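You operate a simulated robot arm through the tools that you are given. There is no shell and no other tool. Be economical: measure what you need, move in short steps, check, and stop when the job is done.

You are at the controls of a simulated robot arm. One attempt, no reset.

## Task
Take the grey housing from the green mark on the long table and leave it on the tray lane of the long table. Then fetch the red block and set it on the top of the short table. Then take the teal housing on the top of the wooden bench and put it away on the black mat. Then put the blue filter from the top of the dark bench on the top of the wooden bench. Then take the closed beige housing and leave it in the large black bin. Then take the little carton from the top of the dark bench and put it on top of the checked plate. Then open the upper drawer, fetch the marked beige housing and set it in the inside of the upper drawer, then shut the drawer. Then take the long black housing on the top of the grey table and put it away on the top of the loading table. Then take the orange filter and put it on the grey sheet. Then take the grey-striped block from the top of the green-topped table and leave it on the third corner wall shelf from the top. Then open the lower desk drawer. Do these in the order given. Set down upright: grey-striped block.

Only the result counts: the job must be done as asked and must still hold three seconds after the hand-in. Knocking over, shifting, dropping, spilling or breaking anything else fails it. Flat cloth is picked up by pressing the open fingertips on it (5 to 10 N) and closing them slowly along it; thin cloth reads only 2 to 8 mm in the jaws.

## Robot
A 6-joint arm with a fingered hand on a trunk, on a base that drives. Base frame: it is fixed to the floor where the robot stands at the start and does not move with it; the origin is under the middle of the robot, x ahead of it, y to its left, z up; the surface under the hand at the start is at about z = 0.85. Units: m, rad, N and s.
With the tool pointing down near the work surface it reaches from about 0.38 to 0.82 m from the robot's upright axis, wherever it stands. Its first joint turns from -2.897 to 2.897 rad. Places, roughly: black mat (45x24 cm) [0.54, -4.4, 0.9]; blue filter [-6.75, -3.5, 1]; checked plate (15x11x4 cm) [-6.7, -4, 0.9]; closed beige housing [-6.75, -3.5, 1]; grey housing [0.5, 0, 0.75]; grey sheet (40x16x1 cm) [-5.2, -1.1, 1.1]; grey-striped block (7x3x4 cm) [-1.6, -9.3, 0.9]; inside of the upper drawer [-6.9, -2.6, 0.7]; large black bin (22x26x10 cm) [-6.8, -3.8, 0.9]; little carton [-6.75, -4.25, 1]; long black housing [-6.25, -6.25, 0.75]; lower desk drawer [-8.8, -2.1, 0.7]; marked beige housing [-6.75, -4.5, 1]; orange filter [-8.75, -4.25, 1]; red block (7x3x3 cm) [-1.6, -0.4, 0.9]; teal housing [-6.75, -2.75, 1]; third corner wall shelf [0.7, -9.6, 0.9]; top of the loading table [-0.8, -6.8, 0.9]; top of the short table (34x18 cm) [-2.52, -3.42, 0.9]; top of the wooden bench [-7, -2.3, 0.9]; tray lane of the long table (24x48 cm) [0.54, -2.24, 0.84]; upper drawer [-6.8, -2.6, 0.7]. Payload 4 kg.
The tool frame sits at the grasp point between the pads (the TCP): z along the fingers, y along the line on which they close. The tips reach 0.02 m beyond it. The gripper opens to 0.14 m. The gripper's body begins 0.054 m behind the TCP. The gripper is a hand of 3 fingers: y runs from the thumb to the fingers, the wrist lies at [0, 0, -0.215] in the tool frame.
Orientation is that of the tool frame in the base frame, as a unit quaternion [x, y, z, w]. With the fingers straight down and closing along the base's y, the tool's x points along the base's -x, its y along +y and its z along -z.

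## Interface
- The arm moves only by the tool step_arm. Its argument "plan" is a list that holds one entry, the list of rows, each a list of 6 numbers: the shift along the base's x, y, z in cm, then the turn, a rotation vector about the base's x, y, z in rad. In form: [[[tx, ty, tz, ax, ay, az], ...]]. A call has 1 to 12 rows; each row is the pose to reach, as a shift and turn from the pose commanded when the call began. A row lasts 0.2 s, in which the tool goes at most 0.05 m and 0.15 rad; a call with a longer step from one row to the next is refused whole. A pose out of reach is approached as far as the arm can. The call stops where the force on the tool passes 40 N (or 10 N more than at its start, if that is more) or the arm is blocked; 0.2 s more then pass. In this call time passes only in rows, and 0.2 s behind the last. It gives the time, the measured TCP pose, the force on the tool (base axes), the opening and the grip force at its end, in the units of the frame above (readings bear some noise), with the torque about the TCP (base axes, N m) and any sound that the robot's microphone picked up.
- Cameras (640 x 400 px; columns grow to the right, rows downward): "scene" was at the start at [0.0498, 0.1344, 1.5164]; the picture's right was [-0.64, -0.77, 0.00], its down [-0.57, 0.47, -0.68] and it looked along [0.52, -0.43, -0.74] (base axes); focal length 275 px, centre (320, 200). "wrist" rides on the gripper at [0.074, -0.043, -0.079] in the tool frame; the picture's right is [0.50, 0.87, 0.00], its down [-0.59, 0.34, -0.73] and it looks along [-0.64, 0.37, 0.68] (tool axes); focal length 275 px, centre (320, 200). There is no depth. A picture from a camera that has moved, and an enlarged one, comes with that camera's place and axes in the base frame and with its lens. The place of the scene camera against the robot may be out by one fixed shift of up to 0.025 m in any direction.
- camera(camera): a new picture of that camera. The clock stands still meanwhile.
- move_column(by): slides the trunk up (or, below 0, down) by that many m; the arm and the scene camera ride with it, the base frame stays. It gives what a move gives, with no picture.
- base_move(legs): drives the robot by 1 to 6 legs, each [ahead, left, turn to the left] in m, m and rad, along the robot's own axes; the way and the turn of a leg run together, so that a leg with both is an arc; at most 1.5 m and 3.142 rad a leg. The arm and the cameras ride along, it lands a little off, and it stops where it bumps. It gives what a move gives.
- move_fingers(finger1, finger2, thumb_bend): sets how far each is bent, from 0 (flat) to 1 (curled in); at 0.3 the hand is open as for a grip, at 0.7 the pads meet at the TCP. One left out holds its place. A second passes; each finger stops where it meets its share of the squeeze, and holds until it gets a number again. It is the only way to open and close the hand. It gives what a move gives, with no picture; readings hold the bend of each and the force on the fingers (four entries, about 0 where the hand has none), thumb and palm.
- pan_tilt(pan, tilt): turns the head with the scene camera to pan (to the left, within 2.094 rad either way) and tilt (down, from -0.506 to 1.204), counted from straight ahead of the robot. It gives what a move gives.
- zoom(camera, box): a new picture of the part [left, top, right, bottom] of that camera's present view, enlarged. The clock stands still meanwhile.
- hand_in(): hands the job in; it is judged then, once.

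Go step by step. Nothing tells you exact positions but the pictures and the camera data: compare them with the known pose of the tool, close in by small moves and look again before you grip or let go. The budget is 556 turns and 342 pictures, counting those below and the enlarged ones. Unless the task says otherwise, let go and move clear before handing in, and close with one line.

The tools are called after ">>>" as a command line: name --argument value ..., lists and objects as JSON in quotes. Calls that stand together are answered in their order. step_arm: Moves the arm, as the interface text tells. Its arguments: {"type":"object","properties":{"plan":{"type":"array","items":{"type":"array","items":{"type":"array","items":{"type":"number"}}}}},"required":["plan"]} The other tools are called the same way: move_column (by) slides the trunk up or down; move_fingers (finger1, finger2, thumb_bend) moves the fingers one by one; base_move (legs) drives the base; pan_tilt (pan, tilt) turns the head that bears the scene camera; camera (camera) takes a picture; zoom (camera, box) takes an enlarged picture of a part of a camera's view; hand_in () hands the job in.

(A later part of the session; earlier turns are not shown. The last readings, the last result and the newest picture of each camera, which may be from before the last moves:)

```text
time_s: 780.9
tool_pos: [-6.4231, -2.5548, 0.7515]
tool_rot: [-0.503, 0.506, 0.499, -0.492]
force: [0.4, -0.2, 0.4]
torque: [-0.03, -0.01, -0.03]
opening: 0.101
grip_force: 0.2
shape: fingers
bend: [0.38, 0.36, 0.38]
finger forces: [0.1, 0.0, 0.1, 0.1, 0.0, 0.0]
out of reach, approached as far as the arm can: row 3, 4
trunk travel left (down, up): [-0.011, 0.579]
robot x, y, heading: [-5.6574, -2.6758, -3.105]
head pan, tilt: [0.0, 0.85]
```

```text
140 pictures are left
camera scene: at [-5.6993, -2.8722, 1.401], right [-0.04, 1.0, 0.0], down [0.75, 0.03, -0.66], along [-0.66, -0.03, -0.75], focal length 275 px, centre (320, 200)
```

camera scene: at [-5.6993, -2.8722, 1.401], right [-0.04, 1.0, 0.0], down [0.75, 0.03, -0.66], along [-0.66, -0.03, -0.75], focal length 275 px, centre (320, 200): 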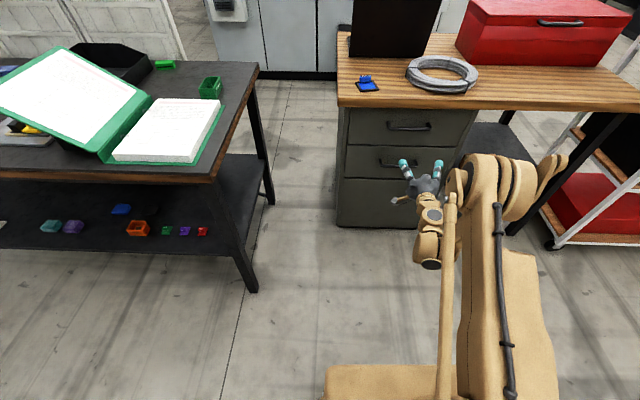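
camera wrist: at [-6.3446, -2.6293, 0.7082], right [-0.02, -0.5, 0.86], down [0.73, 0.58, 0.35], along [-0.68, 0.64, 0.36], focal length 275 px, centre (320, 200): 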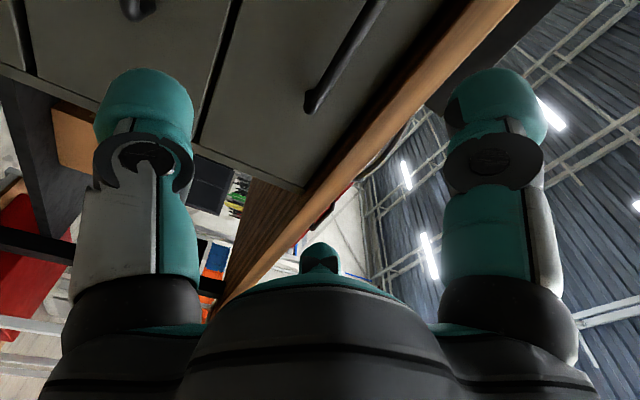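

Three rays agree: the handle bar is at x ≈ -6.65, z ≈ 0.783, y -2.65…-2.47. I'll raise to that height and move the base 17 cm forward, then look.

>>> step_arm --plan '[[[0, 0, 1.5, 0, 0, 0], [0, 0, 3.1, 0, 0, 0]]]'

>>> base_move --legs '[[0.15, 0, 0]]'

>>> camera --camera "wrist"

>>> zoom --camera "scene" --box '[320, 60, 520, 220]'

```text
time_s: 781.5
tool_pos: [-6.4239, -2.5553, 0.7839]
tool_rot: [-0.503, 0.505, 0.5, -0.492]
force: [-0.2, -0.1, 0.4]
torque: [-0.03, -0.01, 0.02]
opening: 0.1008
grip_force: 0.1
shape: fingers
bend: [0.38, 0.36, 0.38]
finger forces: [0.0, 0.0, 0.1, 0.0, 0.0, 0.0]
trunk travel left (down, up): [-0.011, 0.579]
robot x, y, heading: [-5.6593, -2.6728, -3.095]
head pan, tilt: [0.0, 0.85]
```

```text
time_s: 782.9
tool_pos: [-6.5742, -2.5609, 0.7834]
tool_rot: [-0.503, 0.505, 0.499, -0.492]
force: [-1.0, -0.4, -0.2]
torque: [0.03, 0.01, -0.01]
opening: 0.1012
grip_force: 0.1
shape: fingers
bend: [0.38, 0.36, 0.38]
finger forces: [0.1, 0.1, 0.0, 0.0, 0.0, 0.0]
trunk travel left (down, up): [-0.011, 0.579]
robot x, y, heading: [-5.8099, -2.6823, -3.1]
head pan, tilt: [0.0, 0.85]
```

```text
139 pictures are left
camera wrist: at [-6.4958, -2.6362, 0.7402], right [-0.02, -0.5, 0.86], down [0.73, 0.58, 0.35], along [-0.68, 0.64, 0.36], focal length 275 px, centre (320, 200)
```

wrist: 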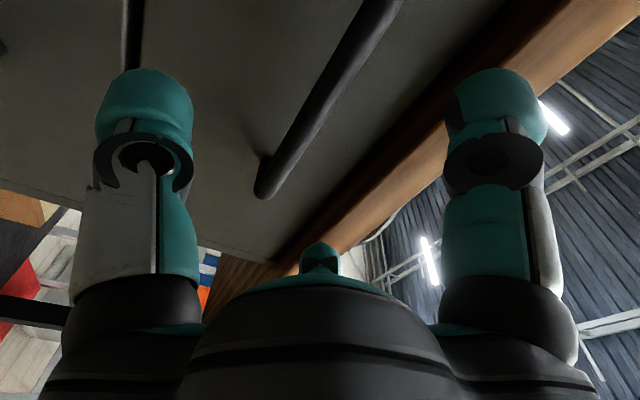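

```text
2.50 times, centred on (420, 140) of scene
camera zoom: at [-5.8495, -2.8784, 1.401], right [-0.04, 1.0, 0.0], down [0.75, 0.03, -0.66], along [-0.66, -0.03, -0.75], focal length 687 px, centre (70, 350)
```

zoom: 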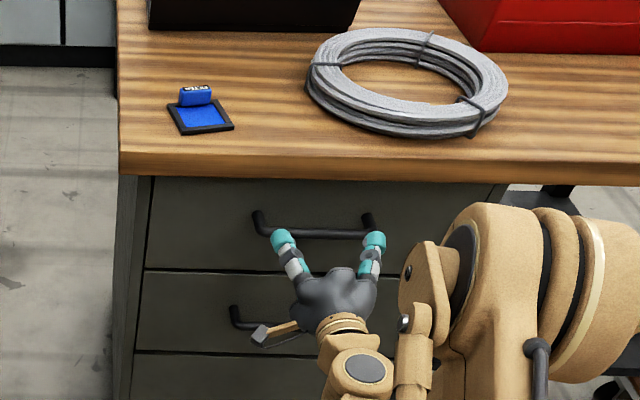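

The bar lies right at the TCP height, straight ahead. I'll advance 6.5 cm and close the hand round it.

>>> step_arm --plan '[[[-2, 0, 0, 0, 0, 0], [-4, 0, 0, 0, 0, 0], [-5.5, 0, 0, 0, 0, 0], [-6.5, 0, 0, 0, 0, 0]]]'

>>> camera --camera "wrist"

>>> zoom --camera "scene" --box '[320, 60, 520, 220]'

```text
time_s: 783.9
tool_pos: [-6.6407, -2.5609, 0.7833]
tool_rot: [-0.504, 0.505, 0.499, -0.492]
force: [-0.9, 0.1, 0.0]
torque: [0.01, 0.0, -0.01]
opening: 0.1011
grip_force: 0.0
shape: fingers
bend: [0.38, 0.36, 0.38]
finger forces: [0.0, 0.0, 0.0, 0.0, 0.1, 0.1]
trunk travel left (down, up): [-0.011, 0.579]
robot x, y, heading: [-5.804, -2.6803, -3.102]
head pan, tilt: [0.0, 0.85]
```

```text
137 pictures are left
camera wrist: at [-6.562, -2.6363, 0.7398], right [-0.02, -0.5, 0.86], down [0.73, 0.58, 0.35], along [-0.68, 0.64, 0.36], focal length 275 px, centre (320, 200)
```

wrist: 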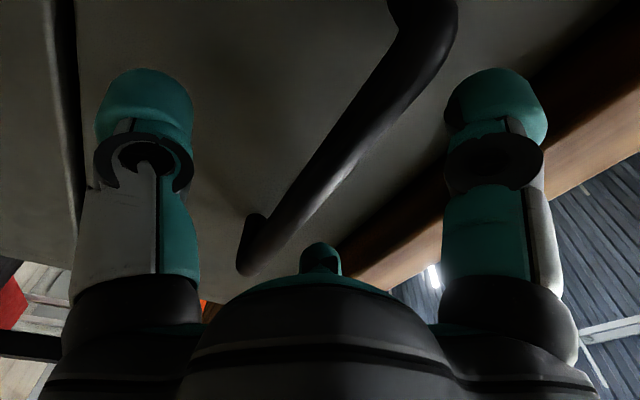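

```text
2.50 times, centred on (420, 140) of scene
camera zoom: at [-5.8494, -2.8784, 1.4011], right [-0.04, 1.0, 0.0], down [0.75, 0.03, -0.66], along [-0.66, -0.03, -0.75], focal length 687 px, centre (70, 350)
```

zoom: 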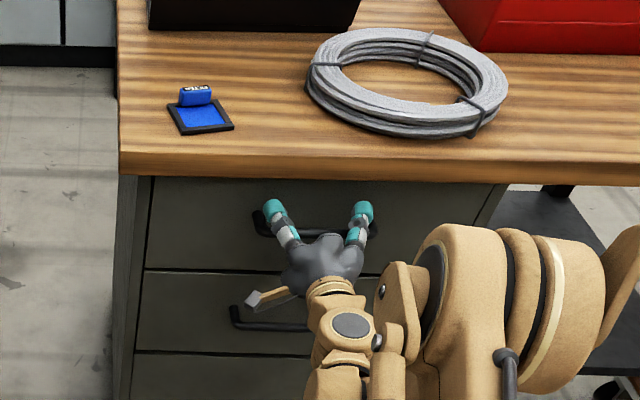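

The bar is centred in the hand. I'll close.

>>> move_fingers --finger1 0.85 --finger2 0.85 --thumb_bend 0.85

>>> camera --camera "wrist"

```text
time_s: 784.9
tool_pos: [-6.6401, -2.5615, 0.7834]
tool_rot: [-0.504, 0.505, 0.499, -0.492]
force: [-6.8, -1.6, 8.8]
torque: [-0.02, 0.1, 0.04]
opening: 0.0188
grip_force: 26.6
shape: fingers
bend: [0.62, 0.63, 0.66]
finger forces: [15.5, 15.6, 0.1, 0.0, 21.6, 0.0]
trunk travel left (down, up): [-0.011, 0.579]
robot x, y, heading: [-5.8066, -2.6847, -3.101]
head pan, tilt: [0.0, 0.85]
```

```text
135 pictures are left
camera wrist: at [-6.5617, -2.6365, 0.7402], right [-0.02, -0.5, 0.86], down [0.73, 0.58, 0.35], along [-0.68, 0.64, 0.36], focal length 275 px, centre (320, 200)
```

wrist: 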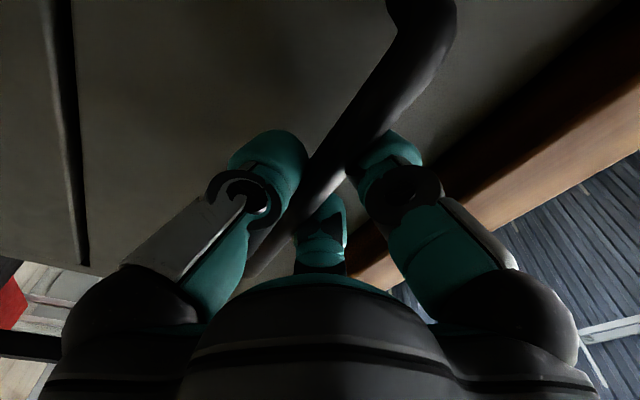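

The bar is held. I'll pull 5 cm with the arm and see whether the drawer follows.

>>> step_arm --plan '[[[1, 0, 0, 0, 0, 0], [2, 0, 0, 0, 0, 0], [3, 0, 0, 0, 0, 0], [4, 0, 0, 0, 0, 0], [5, 0, 0, 0, 0, 0]]]'

>>> zoom --camera "scene" --box '[320, 60, 520, 220]'

```text
time_s: 786.1
tool_pos: [-6.5881, -2.5616, 0.7835]
tool_rot: [-0.503, 0.505, 0.499, -0.493]
force: [-2.1, -1.9, 7.8]
torque: [-0.01, 0.06, 0.06]
opening: 0.0184
grip_force: 26.9
shape: fingers
bend: [0.62, 0.63, 0.66]
finger forces: [16.0, 15.9, 0.1, 0.1, 21.9, 0.0]
trunk travel left (down, up): [-0.011, 0.579]
robot x, y, heading: [-5.8057, -2.6845, -3.101]
head pan, tilt: [0.0, 0.85]
```

```text
2.50 times, centred on (420, 140) of scene
camera zoom: at [-5.8486, -2.8788, 1.4011], right [-0.04, 1.0, 0.0], down [0.75, 0.03, -0.66], along [-0.66, -0.03, -0.75], focal length 687 px, centre (70, 350)
```

zoom: 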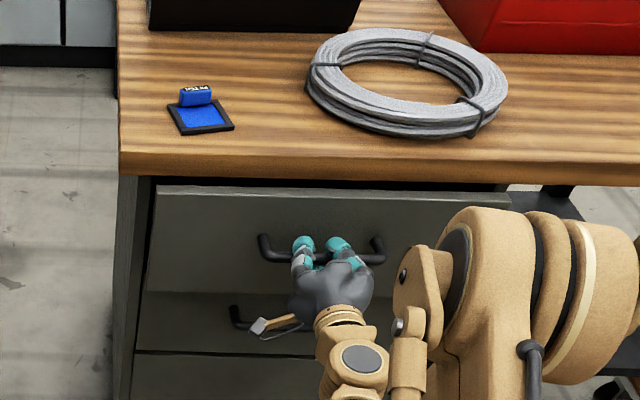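

The drawer is opening. I'll pull it further by backing the base 27 cm.

>>> base_move --legs '[[-0.27, 0.011, 0]]'

>>> camera --camera "scene"

```text
time_s: 788.0
tool_pos: [-6.3236, -2.5614, 0.7845]
tool_rot: [-0.503, 0.505, 0.5, -0.492]
force: [-1.1, -5.3, 5.9]
torque: [-0.01, 0.0, 0.09]
opening: 0.0183
grip_force: 29.1
shape: fingers
bend: [0.62, 0.62, 0.66]
finger forces: [16.1, 17.5, 0.1, 0.0, 24.2, 0.0]
trunk travel left (down, up): [-0.011, 0.579]
robot x, y, heading: [-5.5445, -2.6814, -3.102]
head pan, tilt: [0.0, 0.85]
```

```text
133 pictures are left
camera scene: at [-5.5846, -2.8794, 1.401], right [-0.04, 1.0, 0.0], down [0.75, 0.03, -0.66], along [-0.66, -0.03, -0.75], focal length 275 px, centre (320, 200)
```

scene: 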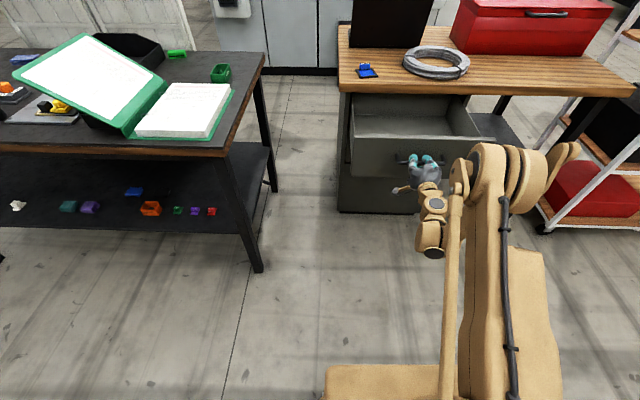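

The drawer is open about 31 cm. I'll release the handle and back away.

>>> move_fingers --finger1 0.36 --finger2 0.36 --thumb_bend 0.36

>>> base_move --legs '[[-0.2, 0, 0]]'

>>> camera --camera "scene"

```text
time_s: 789.0
tool_pos: [-6.3242, -2.5607, 0.7835]
tool_rot: [-0.503, 0.506, 0.5, -0.491]
force: [0.2, -0.2, 0.4]
torque: [0.01, 0.01, 0.01]
opening: 0.1068
grip_force: 0.0
shape: fingers
bend: [0.36, 0.36, 0.36]
finger forces: [0.1, 0.1, 0.0, 0.0, 0.0, 0.1]
trunk travel left (down, up): [-0.011, 0.579]
robot x, y, heading: [-5.5426, -2.6785, -3.102]
head pan, tilt: [0.0, 0.85]
```

```text
time_s: 790.5
tool_pos: [-6.1255, -2.5521, 0.7837]
tool_rot: [-0.503, 0.506, 0.5, -0.491]
force: [0.1, 1.0, 1.1]
torque: [0.02, 0.01, -0.03]
opening: 0.1067
grip_force: 0.1
shape: fingers
bend: [0.36, 0.36, 0.36]
finger forces: [0.0, 0.0, 0.1, 0.1, 0.1, 0.1]
trunk travel left (down, up): [-0.011, 0.579]
robot x, y, heading: [-5.3463, -2.6707, -3.099]
head pan, tilt: [0.0, 0.85]
```

```text
132 pictures are left
camera scene: at [-5.3866, -2.8708, 1.4011], right [-0.04, 1.0, 0.0], down [0.75, 0.03, -0.66], along [-0.66, -0.03, -0.75], focal length 275 px, centre (320, 200)
```

scene: 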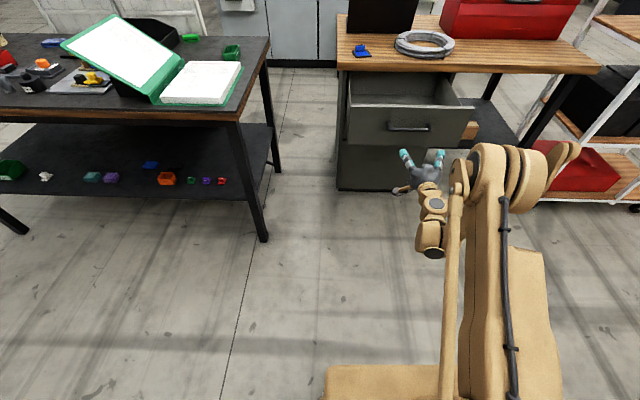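

The drawer stays open and the handle is free. I'll raise the trunk, turn the hand back down, then drive round to the marked housing.

>>> move_column --by 0.57

>>> step_arm --plan '[[[1, 0, 0, 0, -0.143, 0], [2, 0, 0, 0, -0.286, 0], [3, 0, 0, 0, -0.43, 0], [4, 0, 0, 0, -0.572, 0], [5, 0, 0, 0, -0.715, 0], [6, 0, 0, 0, -0.858, 0], [7, 0, 1, 0, -1.0, 0], [8, 0, 2, 0, -1.143, 0], [9, 0, 3, 0, -1.286, 0], [10, 0, 4, 0, -1.43, 0], [11, 0, 5, 0, -1.55, 0]]]'

>>> base_move --legs '[[-0.1, 0.3, 0], [0, 1.2, 0], [-0.2, 1.15, 0], [0.95, 0, 0], [1.2, 0, 0]]'

```text
refused: 0.57 is not a number from -0.4 to 0.4
```

```text
time_s: 793.0
tool_pos: [-6.0147, -2.5513, 0.8325]
tool_rot: [0.708, -0.706, -0.004, -0.003]
force: [0.1, 0.8, 0.1]
torque: [0.01, 0.02, -0.01]
opening: 0.1068
grip_force: 0.0
shape: fingers
bend: [0.36, 0.36, 0.36]
finger forces: [0.0, 0.0, 0.0, 0.1, 0.0, 0.0]
trunk travel left (down, up): [-0.011, 0.579]
robot x, y, heading: [-5.3466, -2.675, -3.101]
head pan, tilt: [0.0, 0.85]
```

```text
time_s: 803.4
tool_pos: [-5.7725, -4.487, 0.8302]
tool_rot: [0.715, -0.699, -0.004, -0.003]
force: [-0.2, 0.2, -0.5]
torque: [0.0, 0.0, 0.0]
opening: 0.1072
grip_force: 0.2
shape: fingers
bend: [0.36, 0.36, 0.36]
finger forces: [0.0, 0.0, 0.0, 0.0, 0.0, 0.1]
trunk travel left (down, up): [-0.011, 0.579]
robot x, y, heading: [-5.1001, -4.5976, -3.084]
head pan, tilt: [0.0, 0.85]
stopped in leg 3: the robot was blocked; the commanded pose is now the measured one
```

The trunk command was refused (limit 0.4), and my leg ran too far east and touched something near the conveyor. I'll check that nothing moved.

>>> pan_tilt --pan 1.9 --tilt 0.9

>>> camera --camera "scene"

```text
time_s: 805.2
tool_pos: [-5.7711, -4.4878, 0.8305]
tool_rot: [0.715, -0.699, -0.003, -0.002]
force: [0.1, 0.6, -0.2]
torque: [-0.01, 0.02, 0.0]
opening: 0.107
grip_force: 0.1
shape: fingers
bend: [0.36, 0.36, 0.36]
finger forces: [0.1, 0.0, 0.0, 0.1, 0.0, 0.0]
trunk travel left (down, up): [-0.011, 0.579]
robot x, y, heading: [-5.0992, -4.5965, -3.08]
head pan, tilt: [1.901, 0.901]
```

```text
131 pictures are left
camera scene: at [-5.0332, -4.86, 1.3976], right [-0.93, -0.38, 0.0], down [-0.29, 0.73, -0.62], along [0.24, -0.58, -0.78], focal length 275 px, centre (320, 200)
```

scene: 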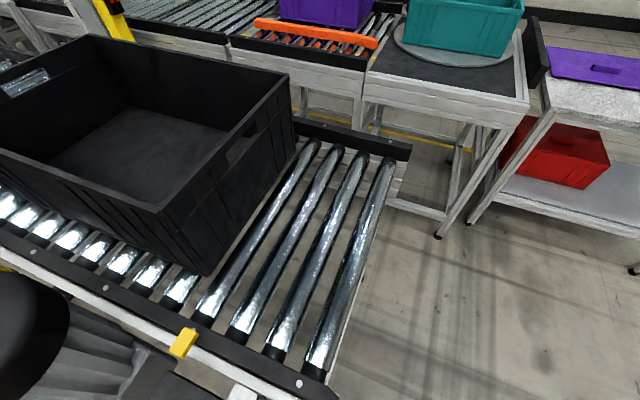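

It was just the fixed conveyor frame; nothing seems displaced. I'll move away west, raise the trunk in two steps and carry on.

>>> base_move --legs '[[0.5, -0.02, 0]]'

>>> move_column --by 0.4

>>> move_column --by 0.17

>>> step_arm --plan '[[[4, 0, 0, 0, 0, 0], [8, 0, 0, 0, 0, 0], [12, 0, 0, 0, 0, 0], [16, 0, 0, 0, 0, 0], [20, 0, 0, 0, 0, 0]]]'

>>> base_move --legs '[[0, 0.78, 0], [0.95, 0, 0], [0.95, 0, 0], [0, 0, 3.08], [0, 0.5, 0]]'

>>> pan_tilt --pan 0.35 --tilt 0.8

>>> camera --camera "scene"

```text
time_s: 807.7
tool_pos: [-6.187, -4.4989, 0.8353]
tool_rot: [0.717, -0.697, 0.0, -0.006]
force: [11.9, -0.4, 8.2]
torque: [0.07, 1.25, 0.05]
opening: 0.1071
grip_force: 7.2
shape: fingers
bend: [0.36, 0.36, 0.36]
finger forces: [0.0, 0.0, 0.0, 0.0, 0.1, 14.6]
trunk travel left (down, up): [-0.011, 0.579]
robot x, y, heading: [-5.5199, -4.6045, -3.081]
head pan, tilt: [1.901, 0.901]
stopped in leg 1: the force on the tool passed its limit at 117 N (the readings are from after the stop); the commanded pose is now the measured one
```

```text
time_s: 811.5
tool_pos: [-6.1886, -4.4995, 1.2329]
tool_rot: [0.716, -0.698, 0.002, -0.007]
force: [0.0, 0.0, 0.6]
torque: [0.01, 0.0, 0.04]
opening: 0.1067
grip_force: 0.0
shape: fingers
bend: [0.36, 0.36, 0.36]
finger forces: [0.0, 0.0, 0.0, 0.0, 0.0, 0.0]
trunk travel left (down, up): [-0.411, 0.179]
robot x, y, heading: [-5.5192, -4.6059, -3.077]
head pan, tilt: [1.901, 0.901]
```

```text
time_s: 813.5
tool_pos: [-6.1889, -4.4996, 1.4027]
tool_rot: [0.716, -0.698, 0.001, -0.007]
force: [-0.4, 0.5, 1.0]
torque: [0.01, 0.02, 0.02]
opening: 0.1067
grip_force: 0.0
shape: fingers
bend: [0.36, 0.36, 0.36]
finger forces: [0.0, 0.0, 0.0, 0.0, 0.0, 0.1]
trunk travel left (down, up): [-0.581, 0.009]
robot x, y, heading: [-5.5184, -4.6075, -3.077]
head pan, tilt: [1.901, 0.901]
```

```text
time_s: 814.6
tool_pos: [-5.9881, -4.4979, 1.4031]
tool_rot: [0.717, -0.697, 0.0, -0.008]
force: [0.9, 0.2, -0.3]
torque: [0.0, 0.02, -0.03]
opening: 0.107
grip_force: 0.1
shape: fingers
bend: [0.36, 0.36, 0.36]
finger forces: [0.0, 0.0, 0.0, 0.0, 0.0, 0.0]
trunk travel left (down, up): [-0.581, 0.009]
robot x, y, heading: [-5.5207, -4.6061, -3.078]
head pan, tilt: [1.901, 0.901]
```

```text
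time_s: 837.6
tool_pos: [-6.8919, -5.1516, 1.4019]
tool_rot: [0.737, 0.676, -0.007, -0.001]
force: [-0.3, -0.6, 0.1]
torque: [0.0, 0.0, 0.02]
opening: 0.1072
grip_force: 0.0
shape: fingers
bend: [0.36, 0.36, 0.36]
finger forces: [0.0, 0.1, 0.0, 0.1, 0.0, 0.0]
trunk travel left (down, up): [-0.581, 0.009]
robot x, y, heading: [-7.3426, -4.9895, -0.046]
head pan, tilt: [1.901, 0.901]
```

```text
time_s: 839.2
tool_pos: [-6.8918, -5.1525, 1.4021]
tool_rot: [0.736, 0.677, -0.006, -0.001]
force: [0.1, 0.4, 0.4]
torque: [0.02, -0.02, 0.0]
opening: 0.1073
grip_force: 0.2
shape: fingers
bend: [0.36, 0.36, 0.36]
finger forces: [0.0, 0.1, 0.0, 0.1, 0.1, 0.0]
trunk travel left (down, up): [-0.581, 0.009]
robot x, y, heading: [-7.3453, -4.9887, -0.051]
head pan, tilt: [0.351, 0.799]
```

```text
130 pictures are left
camera scene: at [-7.2706, -4.7817, 1.975], right [0.3, -0.95, 0.0], down [-0.68, -0.21, -0.7], along [0.67, 0.21, -0.72], focal length 275 px, centre (320, 200)
```

scene: 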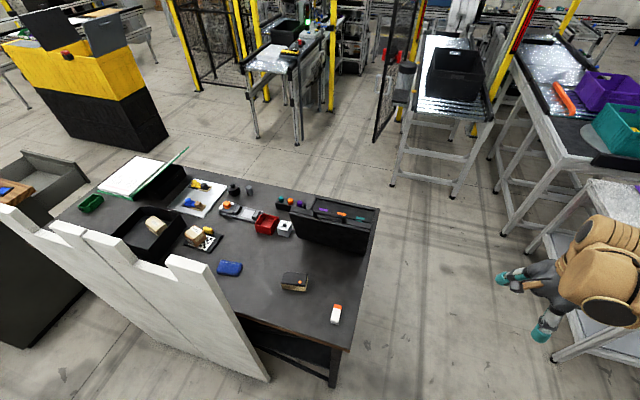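

The hand bumped the bench's front edge, but everything on the bench looks in place. I'll zoom on the marked housing and the carton to confirm.

>>> zoom --camera "scene" --box '[120, 180, 360, 330]'

>>> move_column --by -0.25

>>> zoom --camera "scene" --box '[240, 240, 360, 320]'

```text
2.67 times, centred on (240, 255) of scene
camera zoom: at [-7.2706, -4.7817, 1.975], right [0.3, -0.95, 0.0], down [-0.68, -0.21, -0.7], along [0.67, 0.21, -0.72], focal length 733 px, centre (533, 53)
```

zoom: 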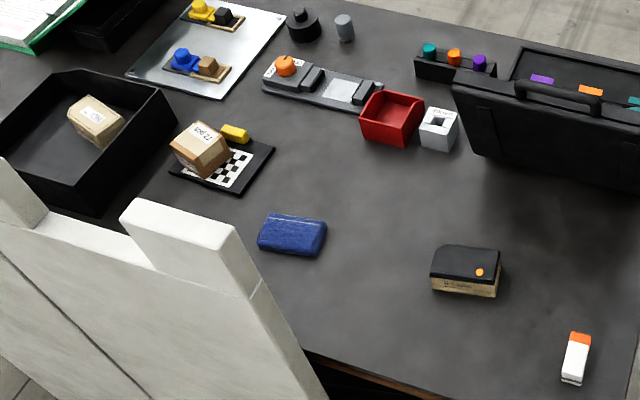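

```text
time_s: 841.8
tool_pos: [-6.8922, -5.1528, 1.1522]
tool_rot: [0.737, 0.676, -0.007, -0.001]
force: [-0.1, -0.5, 0.1]
torque: [-0.02, 0.0, 0.03]
opening: 0.1072
grip_force: 0.0
shape: fingers
bend: [0.36, 0.36, 0.36]
finger forces: [0.0, 0.1, 0.1, 0.0, 0.0, 0.0]
trunk travel left (down, up): [-0.331, 0.259]
robot x, y, heading: [-7.3483, -4.9882, -0.049]
head pan, tilt: [0.351, 0.799]
```

```text
5.00 times, centred on (300, 280) of scene
camera zoom: at [-7.2707, -4.7819, 1.7252], right [0.3, -0.96, 0.0], down [-0.68, -0.21, -0.7], along [0.67, 0.21, -0.72], focal length 1374 px, centre (420, -200)
```

zoom: 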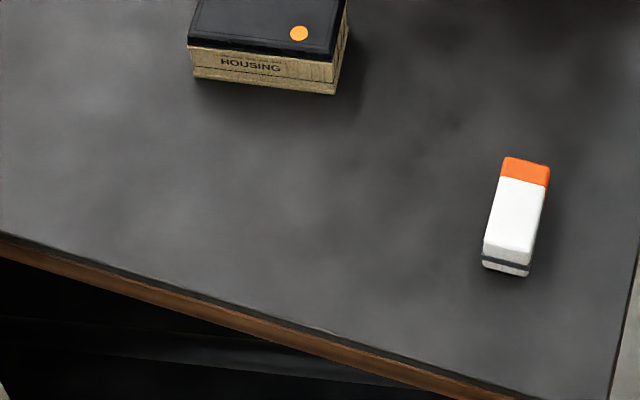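

I'll take a closer look at the carton's stance.

>>> zoom --camera "scene" --box '[150, 130, 250, 210]'

```text
5.00 times, centred on (200, 170) of scene
camera zoom: at [-7.2707, -4.7819, 1.7252], right [0.3, -0.96, 0.0], down [-0.68, -0.21, -0.7], along [0.67, 0.21, -0.72], focal length 1374 px, centre (920, 350)
```

zoom: 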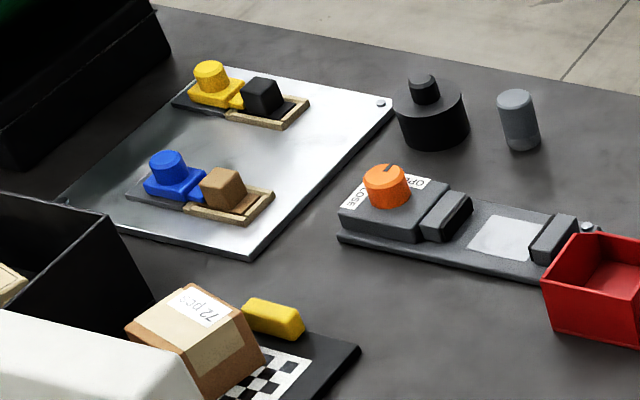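

The marked housing is at [-6.771, -4.518], long axis at about -80°. I'll move the hand over it first; I'll check the carton later from the east.

>>> move_fingers --finger1 0.32 --finger2 0.32 --thumb_bend 0.34

>>> step_arm --plan '[[[0.9, 4.6, 0, 0, 0, -0.02], [1.8, 9.2, 0, 0, 0, -0.04], [2.7, 13.8, 0, 0, 0, -0.06], [3.6, 18.4, 0, 0, 0, -0.08], [4.5, 23, 0, 0, 0, -0.1], [5.4, 27.6, 0, 0, 0, -0.12], [6.3, 32.2, 0, 0, 0, -0.14], [7.2, 36.8, 0, 0, 0, -0.16], [8.1, 41.4, 0, 0, 0, -0.18], [9, 46, 0, 0, 0, -0.2], [9.9, 50.6, 0, 0, 0, -0.22], [10.8, 55.2, 0, 0, 0, -0.257]]]'

>>> step_arm --plan '[[[0.6, 3, -2, 0, 0, 0], [1.3, 6, -5, 0, 0, 0], [1.3, 8.3, -9, 0, 0, 0], [1.3, 8.3, -12, 0, 0, 0]]]'

>>> camera --camera "wrist"

```text
time_s: 842.8
tool_pos: [-6.8913, -5.1516, 1.1516]
tool_rot: [0.736, 0.676, -0.006, 0.0]
force: [0.2, -1.0, 0.8]
torque: [0.02, -0.01, -0.02]
opening: 0.1159
grip_force: 0.1
shape: fingers
bend: [0.32, 0.32, 0.34]
finger forces: [0.0, 0.0, 0.0, 0.0, 0.0, 0.0]
trunk travel left (down, up): [-0.331, 0.259]
robot x, y, heading: [-7.3487, -4.9888, -0.05]
head pan, tilt: [0.351, 0.799]
```

```text
time_s: 845.4
tool_pos: [-6.7823, -4.5969, 1.1492]
tool_rot: [0.818, 0.576, -0.007, -0.001]
force: [0.3, 0.8, 0.7]
torque: [-0.01, -0.04, -0.02]
opening: 0.1157
grip_force: 0.0
shape: fingers
bend: [0.32, 0.32, 0.34]
finger forces: [0.1, 0.0, 0.0, 0.0, 0.0, 0.1]
trunk travel left (down, up): [-0.331, 0.259]
robot x, y, heading: [-7.3492, -4.9891, -0.048]
head pan, tilt: [0.351, 0.799]
```

```text
time_s: 846.4
tool_pos: [-6.7705, -4.5152, 1.0298]
tool_rot: [0.817, 0.576, -0.007, -0.002]
force: [-0.5, 0.0, -0.6]
torque: [0.0, 0.03, 0.02]
opening: 0.1157
grip_force: 0.0
shape: fingers
bend: [0.32, 0.32, 0.34]
finger forces: [0.1, 0.0, 0.1, 0.1, 0.0, 0.1]
trunk travel left (down, up): [-0.331, 0.259]
robot x, y, heading: [-7.3465, -4.9905, -0.053]
head pan, tilt: [0.351, 0.799]
```

```text
126 pictures are left
camera wrist: at [-6.7855, -4.4321, 1.1076], right [0.98, 0.18, -0.01], down [0.13, -0.66, 0.74], along [0.12, -0.73, -0.68], focal length 275 px, centre (320, 200)
```

wrist: 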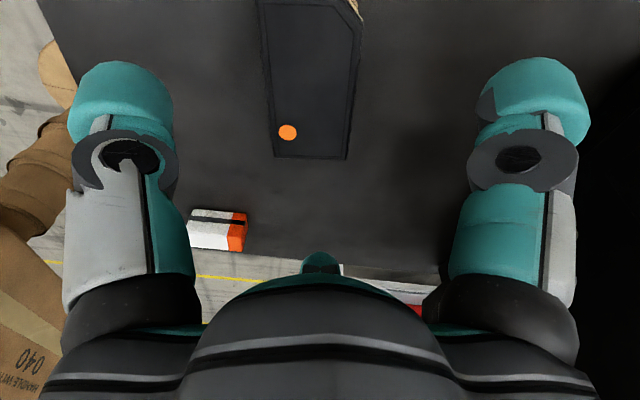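

Aligned. I'll shift 0.8 cm, descend to z ≈ 0.933 and close.

>>> step_arm --plan '[[[-0.5, -0.1, -3, 0, 0, 0], [-0.8, -0.2, -6, 0, 0, 0], [-0.8, -0.2, -8.5, 0, 0, 0], [-0.8, -0.2, -9.6, 0, 0, 0]]]'

>>> move_fingers --finger1 0.72 --finger2 0.72 --thumb_bend 0.74

>>> camera --camera "wrist"

```text
time_s: 847.4
tool_pos: [-6.7812, -4.5193, 0.9387]
tool_rot: [0.817, 0.577, -0.006, -0.002]
force: [0.5, 0.1, -0.2]
torque: [0.03, -0.02, 0.01]
opening: 0.1155
grip_force: 0.1
shape: fingers
bend: [0.32, 0.32, 0.34]
finger forces: [0.0, 0.0, 0.0, 0.0, 0.0, 0.0]
out of reach, approached as far as the arm can: row 4
trunk travel left (down, up): [-0.331, 0.259]
robot x, y, heading: [-7.3444, -4.9923, -0.053]
head pan, tilt: [0.351, 0.799]
```

```text
time_s: 848.4
tool_pos: [-6.7803, -4.5198, 0.9377]
tool_rot: [0.817, 0.577, -0.006, -0.002]
force: [-0.4, 0.3, -0.1]
torque: [0.0, 0.08, 0.03]
opening: 0.0547
grip_force: 29.6
shape: fingers
bend: [0.52, 0.52, 0.57]
finger forces: [18.9, 13.4, 0.0, 0.1, 27.9, 0.1]
trunk travel left (down, up): [-0.331, 0.259]
robot x, y, heading: [-7.3451, -4.9929, -0.049]
head pan, tilt: [0.351, 0.799]
```

```text
125 pictures are left
camera wrist: at [-6.7958, -4.4354, 1.0155], right [0.98, 0.18, -0.01], down [0.13, -0.66, 0.74], along [0.12, -0.72, -0.68], focal length 275 px, centre (320, 200)
```

wrist: 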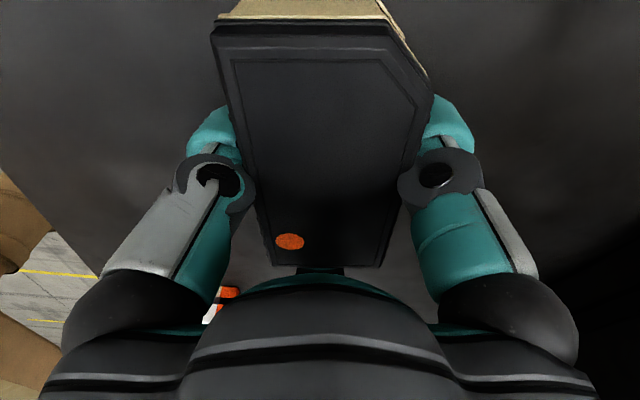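

Gripped at 30 N. I'll lift and retract along the same path.

>>> step_arm --plan '[[[0, 0, 2, 0, 0, 0], [0, 0, 6, 0, 0, 0], [0, 0, 10.5, 0, 0, 0], [0, 0, 15, 0, 0, 0], [-0.5, -4, 17, 0, 0, 0], [-1, -8.5, 18, 0, 0, 0], [-2, -13, 19, 0, 0, 0], [-3, -17.5, 20, 0, 0, 0], [-4, -22, 20, 0, 0, 0], [-5.5, -26.5, 20, 0, 0, 0], [-7, -31, 20, 0, 0, 0], [-9, -35, 20, 0, 0, 0]]]'

>>> move_column --by 0.25

>>> camera --camera "wrist"

```text
time_s: 851.0
tool_pos: [-6.8742, -4.8721, 1.1366]
tool_rot: [0.817, 0.577, -0.006, -0.002]
force: [-0.3, -0.4, -1.9]
torque: [-0.04, -0.03, 0.02]
opening: 0.0543
grip_force: 28.9
shape: fingers
bend: [0.51, 0.53, 0.57]
finger forces: [18.7, 12.4, 0.0, 0.1, 26.3, 0.0]
trunk travel left (down, up): [-0.331, 0.259]
robot x, y, heading: [-7.3455, -4.9942, -0.047]
head pan, tilt: [0.351, 0.799]
```

```text
time_s: 853.6
tool_pos: [-6.8729, -4.871, 1.385]
tool_rot: [0.817, 0.576, -0.007, -0.003]
force: [0.2, -0.6, -1.3]
torque: [0.01, 0.01, 0.0]
opening: 0.0544
grip_force: 29.0
shape: fingers
bend: [0.51, 0.53, 0.57]
finger forces: [18.7, 12.4, 0.0, 0.0, 26.4, 0.0]
trunk travel left (down, up): [-0.581, 0.009]
robot x, y, heading: [-7.3455, -4.9912, -0.048]
head pan, tilt: [0.351, 0.799]
```

```text
124 pictures are left
camera wrist: at [-6.8883, -4.7865, 1.4633], right [0.98, 0.18, -0.01], down [0.13, -0.66, 0.74], along [0.12, -0.73, -0.68], focal length 275 px, centre (320, 200)
```

wrist: 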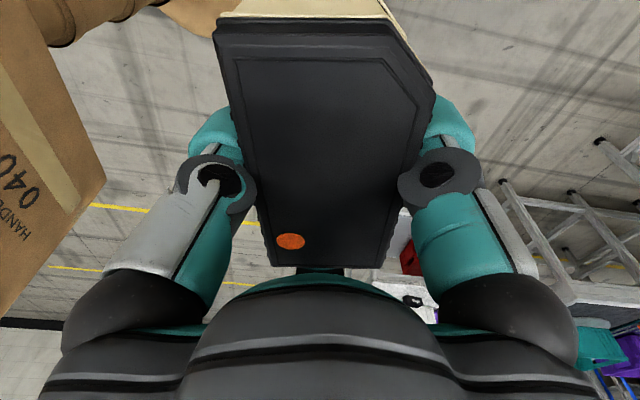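

>>> base_move --legs '[[0, -0.4, 0], [0, 0, 3.14], [-0.9, -0.05, 0], [-0.85, -0.05, 0], [0, -0.65, 0], [0, -0.6, 0]]'

>>> pan_tilt --pan 0.2 --tilt 0.75

>>> camera --camera "scene"

>>> zoom --camera "scene" --box '[330, 170, 450, 260]'

```text
time_s: 878.2
tool_pos: [-6.1014, -4.1947, 1.3857]
tool_rot: [-0.594, 0.804, -0.002, 0.007]
force: [-0.4, -0.1, -2.2]
torque: [0.0, -0.01, 0.0]
opening: 0.0538
grip_force: 28.1
shape: fingers
bend: [0.51, 0.53, 0.57]
finger forces: [17.4, 12.8, 0.0, 0.0, 24.9, 0.1]
trunk travel left (down, up): [-0.581, 0.009]
robot x, y, heading: [-5.6371, -4.0503, 3.134]
head pan, tilt: [0.351, 0.799]
```

```text
time_s: 878.9
tool_pos: [-6.1013, -4.1945, 1.3863]
tool_rot: [-0.593, 0.805, -0.003, 0.007]
force: [0.5, -0.3, -2.6]
torque: [0.03, 0.0, 0.02]
opening: 0.0538
grip_force: 27.3
shape: fingers
bend: [0.51, 0.53, 0.57]
finger forces: [17.3, 12.9, 0.0, 0.0, 24.8, 0.1]
trunk travel left (down, up): [-0.581, 0.009]
robot x, y, heading: [-5.6353, -4.0522, 3.14]
head pan, tilt: [0.201, 0.75]
```

```text
123 pictures are left
camera scene: at [-5.6885, -4.2638, 1.9791], right [-0.19, 0.98, 0.0], down [0.67, 0.13, -0.73], along [-0.72, -0.14, -0.68], focal length 275 px, centre (320, 200)
```

scene: 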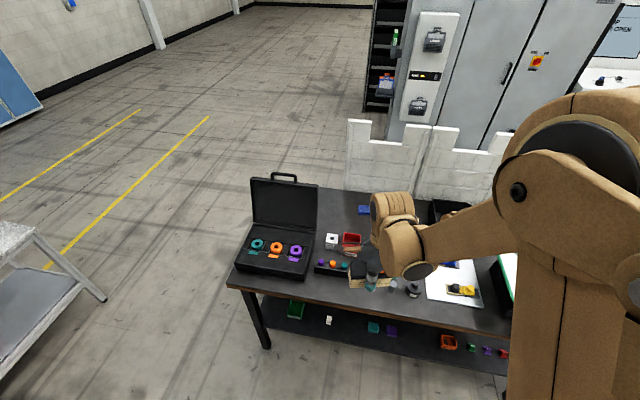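

```text
4.44 times, centred on (390, 215) of scene
camera zoom: at [-5.6885, -4.2638, 1.9791], right [-0.19, 0.98, 0.0], down [0.67, 0.13, -0.73], along [-0.72, -0.14, -0.68], focal length 1221 px, centre (9, 133)
```

zoom: 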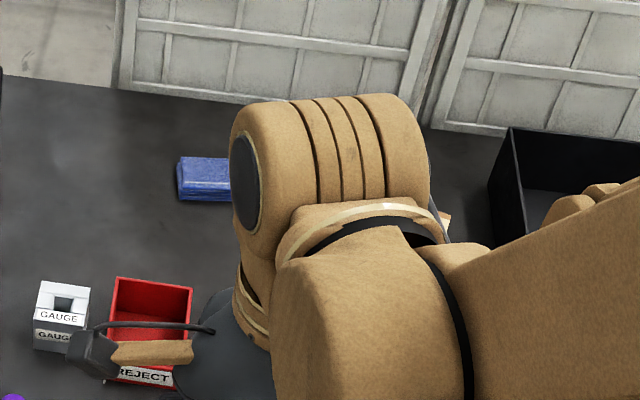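

The arm hides the carton. I'll drive on north and look back from there.

>>> base_move --legs '[[0, -0.7, 0]]'

>>> pan_tilt --pan 0.6 --tilt 0.65

>>> zoom --camera "scene" --box '[220, 140, 460, 300]'

```text
time_s: 882.8
tool_pos: [-6.0991, -3.4856, 1.3861]
tool_rot: [-0.596, 0.803, -0.002, 0.007]
force: [-0.5, -0.4, -1.0]
torque: [0.03, 0.0, 0.01]
opening: 0.0538
grip_force: 27.3
shape: fingers
bend: [0.51, 0.53, 0.57]
finger forces: [17.6, 12.9, 0.1, 0.0, 24.8, 0.1]
trunk travel left (down, up): [-0.581, 0.009]
robot x, y, heading: [-5.6293, -3.3407, -3.137]
head pan, tilt: [0.201, 0.75]
```

```text
time_s: 883.6
tool_pos: [-6.0978, -3.4856, 1.3855]
tool_rot: [-0.597, 0.803, -0.002, 0.007]
force: [-0.1, 0.7, -2.5]
torque: [0.01, 0.01, -0.02]
opening: 0.0537
grip_force: 27.7
shape: fingers
bend: [0.51, 0.53, 0.57]
finger forces: [17.5, 12.9, 0.0, 0.0, 24.8, 0.0]
trunk travel left (down, up): [-0.581, 0.009]
robot x, y, heading: [-5.6325, -3.3398, -3.142]
head pan, tilt: [0.6, 0.649]
```

```text
2.50 times, centred on (340, 220) of scene
camera zoom: at [-5.6756, -3.584, 1.9876], right [-0.57, 0.82, 0.0], down [0.5, 0.34, -0.8], along [-0.66, -0.45, -0.61], focal length 687 px, centre (270, 150)
```

zoom: 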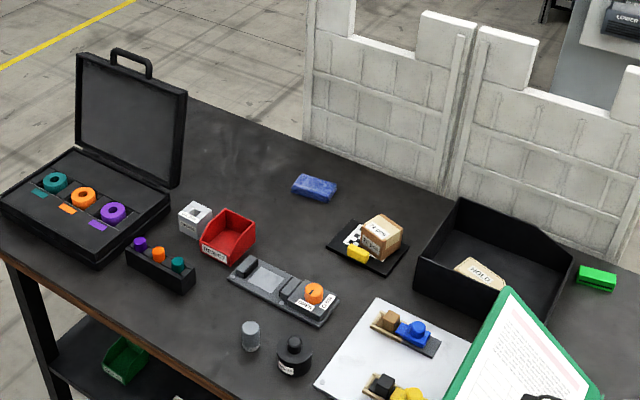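

>>> zoom --camera "scene" --box '[350, 210, 410, 250]'

```text
10.00 times, centred on (380, 230) of scene
camera zoom: at [-5.6756, -3.584, 1.9876], right [-0.57, 0.82, 0.0], down [0.5, 0.34, -0.8], along [-0.66, -0.45, -0.61], focal length 2748 px, centre (-280, -100)
```

zoom: 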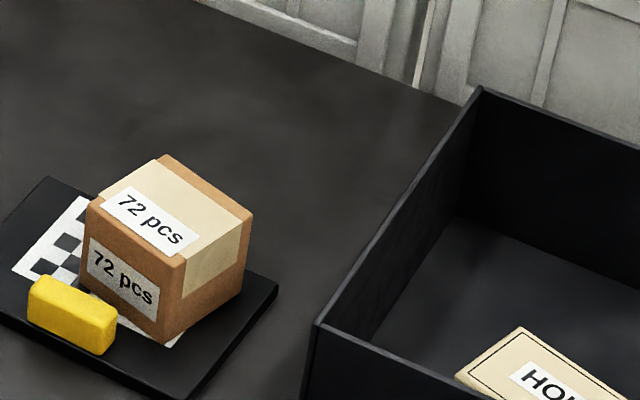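

The carton stands level on the plate. Now I'll take the marked housing to the open drawer.

>>> base_move --legs '[[0, -0.7, 0], [0.12, 0, 0]]'

>>> pan_tilt --pan 0.0 --tilt 0.85

>>> camera --camera "scene"

```text
time_s: 888.3
tool_pos: [-6.2143, -2.7812, 1.3864]
tool_rot: [-0.593, 0.805, -0.002, 0.008]
force: [0.2, 0.5, -2.0]
torque: [0.05, 0.02, 0.03]
opening: 0.0537
grip_force: 27.5
shape: fingers
bend: [0.51, 0.53, 0.57]
finger forces: [17.5, 12.9, 0.1, 0.1, 24.8, 0.0]
trunk travel left (down, up): [-0.581, 0.009]
robot x, y, heading: [-5.7468, -2.6416, 3.13]
head pan, tilt: [0.6, 0.649]
```

```text
time_s: 889.3
tool_pos: [-6.2144, -2.7798, 1.3865]
tool_rot: [-0.593, 0.805, -0.002, 0.007]
force: [-0.3, 0.3, -1.8]
torque: [0.04, -0.02, -0.01]
opening: 0.0536
grip_force: 27.7
shape: fingers
bend: [0.51, 0.53, 0.57]
finger forces: [17.6, 12.8, 0.0, 0.0, 24.8, 0.0]
trunk travel left (down, up): [-0.581, 0.009]
robot x, y, heading: [-5.7483, -2.6397, 3.133]
head pan, tilt: [0.0, 0.85]
```

```text
119 pictures are left
camera scene: at [-5.7981, -2.8356, 1.971], right [0.01, 1.0, 0.0], down [0.75, -0.01, -0.66], along [-0.66, 0.01, -0.75], focal length 275 px, centre (320, 200)
```

scene: 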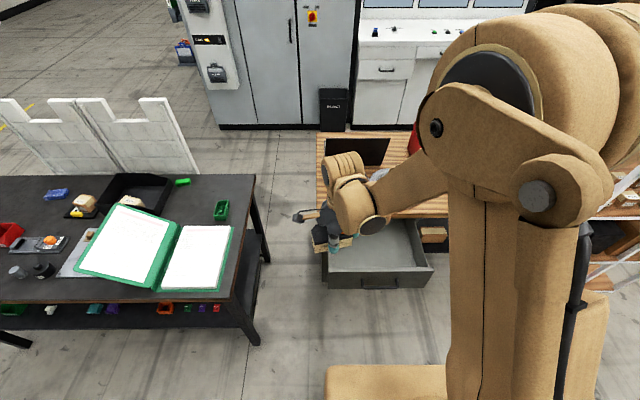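

The drawer interior is clear. I'll bring the housing above it at about [-6.48, -2.60], squared to y, then lower the trunk.

>>> step_arm --plan '[[[-4, 2.7, 0, 0, 0, -0.05], [-8, 5.4, 0, 0, 0, -0.1], [-12, 8.1, 0, 0, 0, -0.15], [-16, 10.8, 0, 0, 0, -0.2], [-20, 13.5, 0, 0, 0, -0.22], [-24, 16.2, 0, 0, 0, -0.22], [-26.6, 18, 0, 0, 0, -0.22]]]'

>>> move_column --by -0.35

>>> camera --camera "wrist"

>>> camera --camera "scene"

```text
time_s: 890.9
tool_pos: [-6.4819, -2.6017, 1.3867]
tool_rot: [-0.501, 0.866, -0.004, 0.007]
force: [0.6, 0.7, -2.1]
torque: [-0.02, 0.0, -0.02]
opening: 0.0537
grip_force: 27.2
shape: fingers
bend: [0.51, 0.53, 0.58]
finger forces: [17.9, 12.1, 0.1, 0.0, 24.9, 0.0]
trunk travel left (down, up): [-0.581, 0.009]
robot x, y, heading: [-5.7472, -2.6414, 3.128]
head pan, tilt: [0.0, 0.85]
```

```text
time_s: 894.3
tool_pos: [-6.4794, -2.6015, 1.0373]
tool_rot: [-0.501, 0.866, -0.002, 0.007]
force: [0.6, 0.4, -0.9]
torque: [0.05, 0.01, 0.01]
opening: 0.0537
grip_force: 27.4
shape: fingers
bend: [0.51, 0.53, 0.58]
finger forces: [17.8, 12.1, 0.0, 0.0, 24.9, 0.0]
trunk travel left (down, up): [-0.231, 0.359]
robot x, y, heading: [-5.7459, -2.6402, 3.131]
head pan, tilt: [0.0, 0.85]
```

```text
118 pictures are left
camera wrist: at [-6.4815, -2.6875, 1.1146], right [-1.0, 0.0, -0.01], down [-0.01, 0.68, 0.74], along [0.01, 0.74, -0.68], focal length 275 px, centre (320, 200)
```

wrist: 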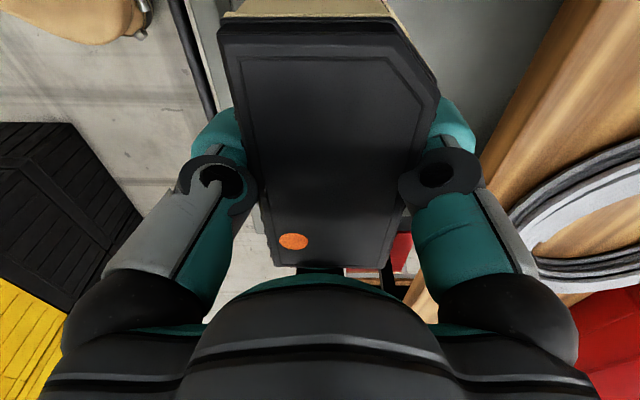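

```text
117 pictures are left
camera scene: at [-5.7986, -2.8352, 1.6211], right [0.01, 1.0, 0.0], down [0.75, -0.01, -0.66], along [-0.66, 0.01, -0.75], focal length 275 px, centre (320, 200)
```

scene: 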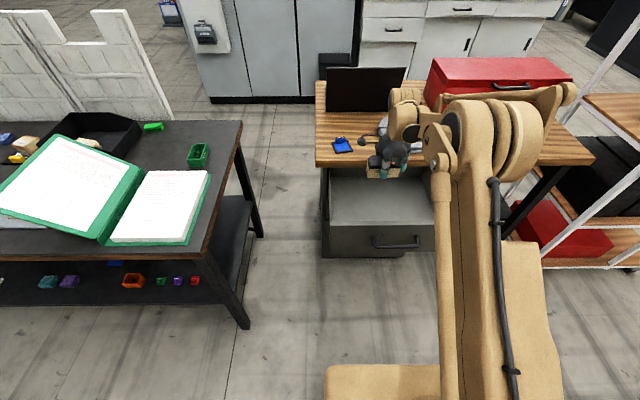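

Good clearance to the bench edge. I'll lower the trunk fully and look into the drawer.

>>> move_column --by -0.225

>>> zoom --camera "scene" --box '[300, 60, 480, 220]'

>>> camera --camera "wrist"

```text
time_s: 896.7
tool_pos: [-6.479, -2.6019, 0.8127]
tool_rot: [-0.5, 0.866, -0.004, 0.007]
force: [-0.6, -0.6, -1.4]
torque: [0.0, -0.02, -0.02]
opening: 0.0537
grip_force: 27.4
shape: fingers
bend: [0.51, 0.53, 0.58]
finger forces: [18.0, 12.2, 0.0, 0.1, 24.9, 0.1]
trunk travel left (down, up): [-0.006, 0.584]
robot x, y, heading: [-5.7492, -2.6433, 3.133]
head pan, tilt: [0.0, 0.85]
```

```text
2.50 times, centred on (390, 140) of scene
camera zoom: at [-5.7985, -2.8352, 1.3961], right [0.01, 1.0, 0.0], down [0.75, -0.01, -0.66], along [-0.66, 0.01, -0.75], focal length 687 px, centre (145, 350)
```

zoom: 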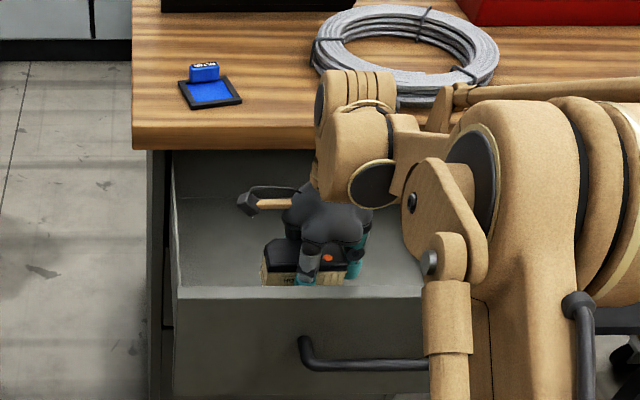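

```text
115 pictures are left
camera wrist: at [-6.4814, -2.6875, 0.8896], right [-1.0, 0.0, -0.01], down [-0.01, 0.68, 0.74], along [0.01, 0.74, -0.68], focal length 275 px, centre (320, 200)
```

wrist: 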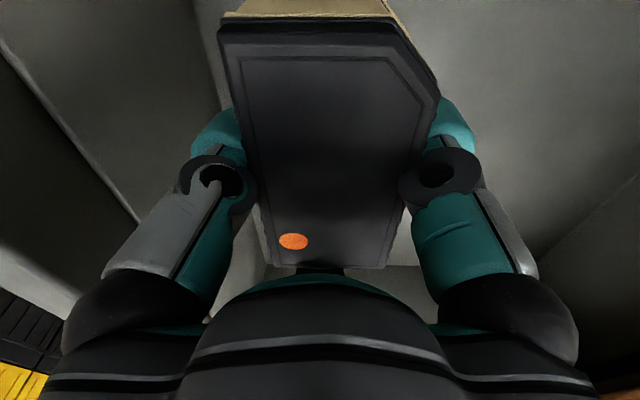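

The housing is inside the drawer walls. I'll lower it slowly to the drawer floor.

>>> step_arm --plan '[[[-0.5, 0, -2, 0, 0, 0], [-1, 0, -4, 0, 0, 0], [-1, 0, -5, 0, 0, 0], [-1, 0, -5.6, 0, 0, 0]]]'

>>> step_arm --plan '[[[0, 0, -0.5, 0, 0, 0], [0, 0, -1.0, 0, 0, 0], [0, 0, -1.5, 0, 0, 0]]]'

```text
time_s: 897.7
tool_pos: [-6.4914, -2.6021, 0.7554]
tool_rot: [-0.501, 0.865, -0.004, 0.007]
force: [0.3, -0.4, -1.5]
torque: [0.04, 0.01, 0.02]
opening: 0.0537
grip_force: 27.3
shape: fingers
bend: [0.51, 0.53, 0.58]
finger forces: [18.0, 12.2, 0.0, 0.1, 24.8, 0.0]
trunk travel left (down, up): [-0.006, 0.584]
robot x, y, heading: [-5.7461, -2.6419, 3.128]
head pan, tilt: [0.0, 0.85]
```

```text
time_s: 898.5
tool_pos: [-6.4889, -2.6014, 0.74]
tool_rot: [-0.5, 0.866, -0.003, 0.006]
force: [-0.2, 0.4, -1.4]
torque: [0.05, 0.01, 0.04]
opening: 0.0536
grip_force: 27.4
shape: fingers
bend: [0.51, 0.53, 0.58]
finger forces: [17.9, 12.2, 0.1, 0.1, 24.8, 0.1]
trunk travel left (down, up): [-0.006, 0.584]
robot x, y, heading: [-5.7483, -2.6391, 3.13]
head pan, tilt: [0.0, 0.85]
```

>>> step_arm --plan '[[[0, 0, -0.5, 0, 0, 0], [0, 0, -1.0, 0, 0, 0], [0, 0, -1.5, 0, 0, 0], [0, 0, -2.0, 0, 0, 0]]]'

>>> camera --camera "wrist"

```text
time_s: 899.5
tool_pos: [-6.4895, -2.6009, 0.7219]
tool_rot: [-0.501, 0.865, -0.002, 0.007]
force: [-2.1, 0.5, 8.4]
torque: [-0.29, -0.16, -0.04]
opening: 0.0537
grip_force: 28.5
shape: fingers
bend: [0.51, 0.53, 0.58]
finger forces: [19.3, 12.5, 0.0, 0.1, 25.5, 0.0]
trunk travel left (down, up): [-0.006, 0.584]
robot x, y, heading: [-5.7458, -2.6411, 3.131]
head pan, tilt: [0.0, 0.85]
```

```text
114 pictures are left
camera wrist: at [-6.4909, -2.6873, 0.7997], right [-1.0, 0.0, -0.01], down [-0.01, 0.68, 0.74], along [0.01, 0.74, -0.68], focal length 275 px, centre (320, 200)
```

wrist: 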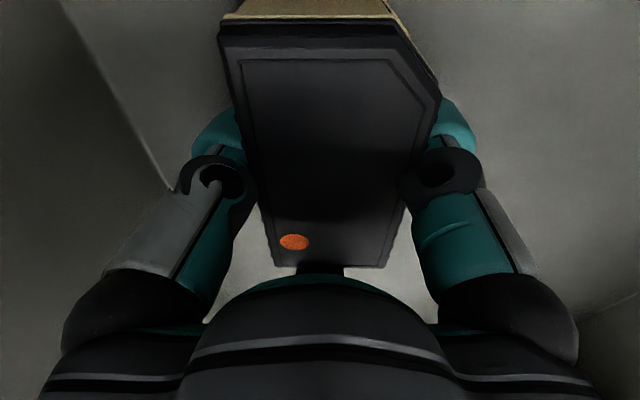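

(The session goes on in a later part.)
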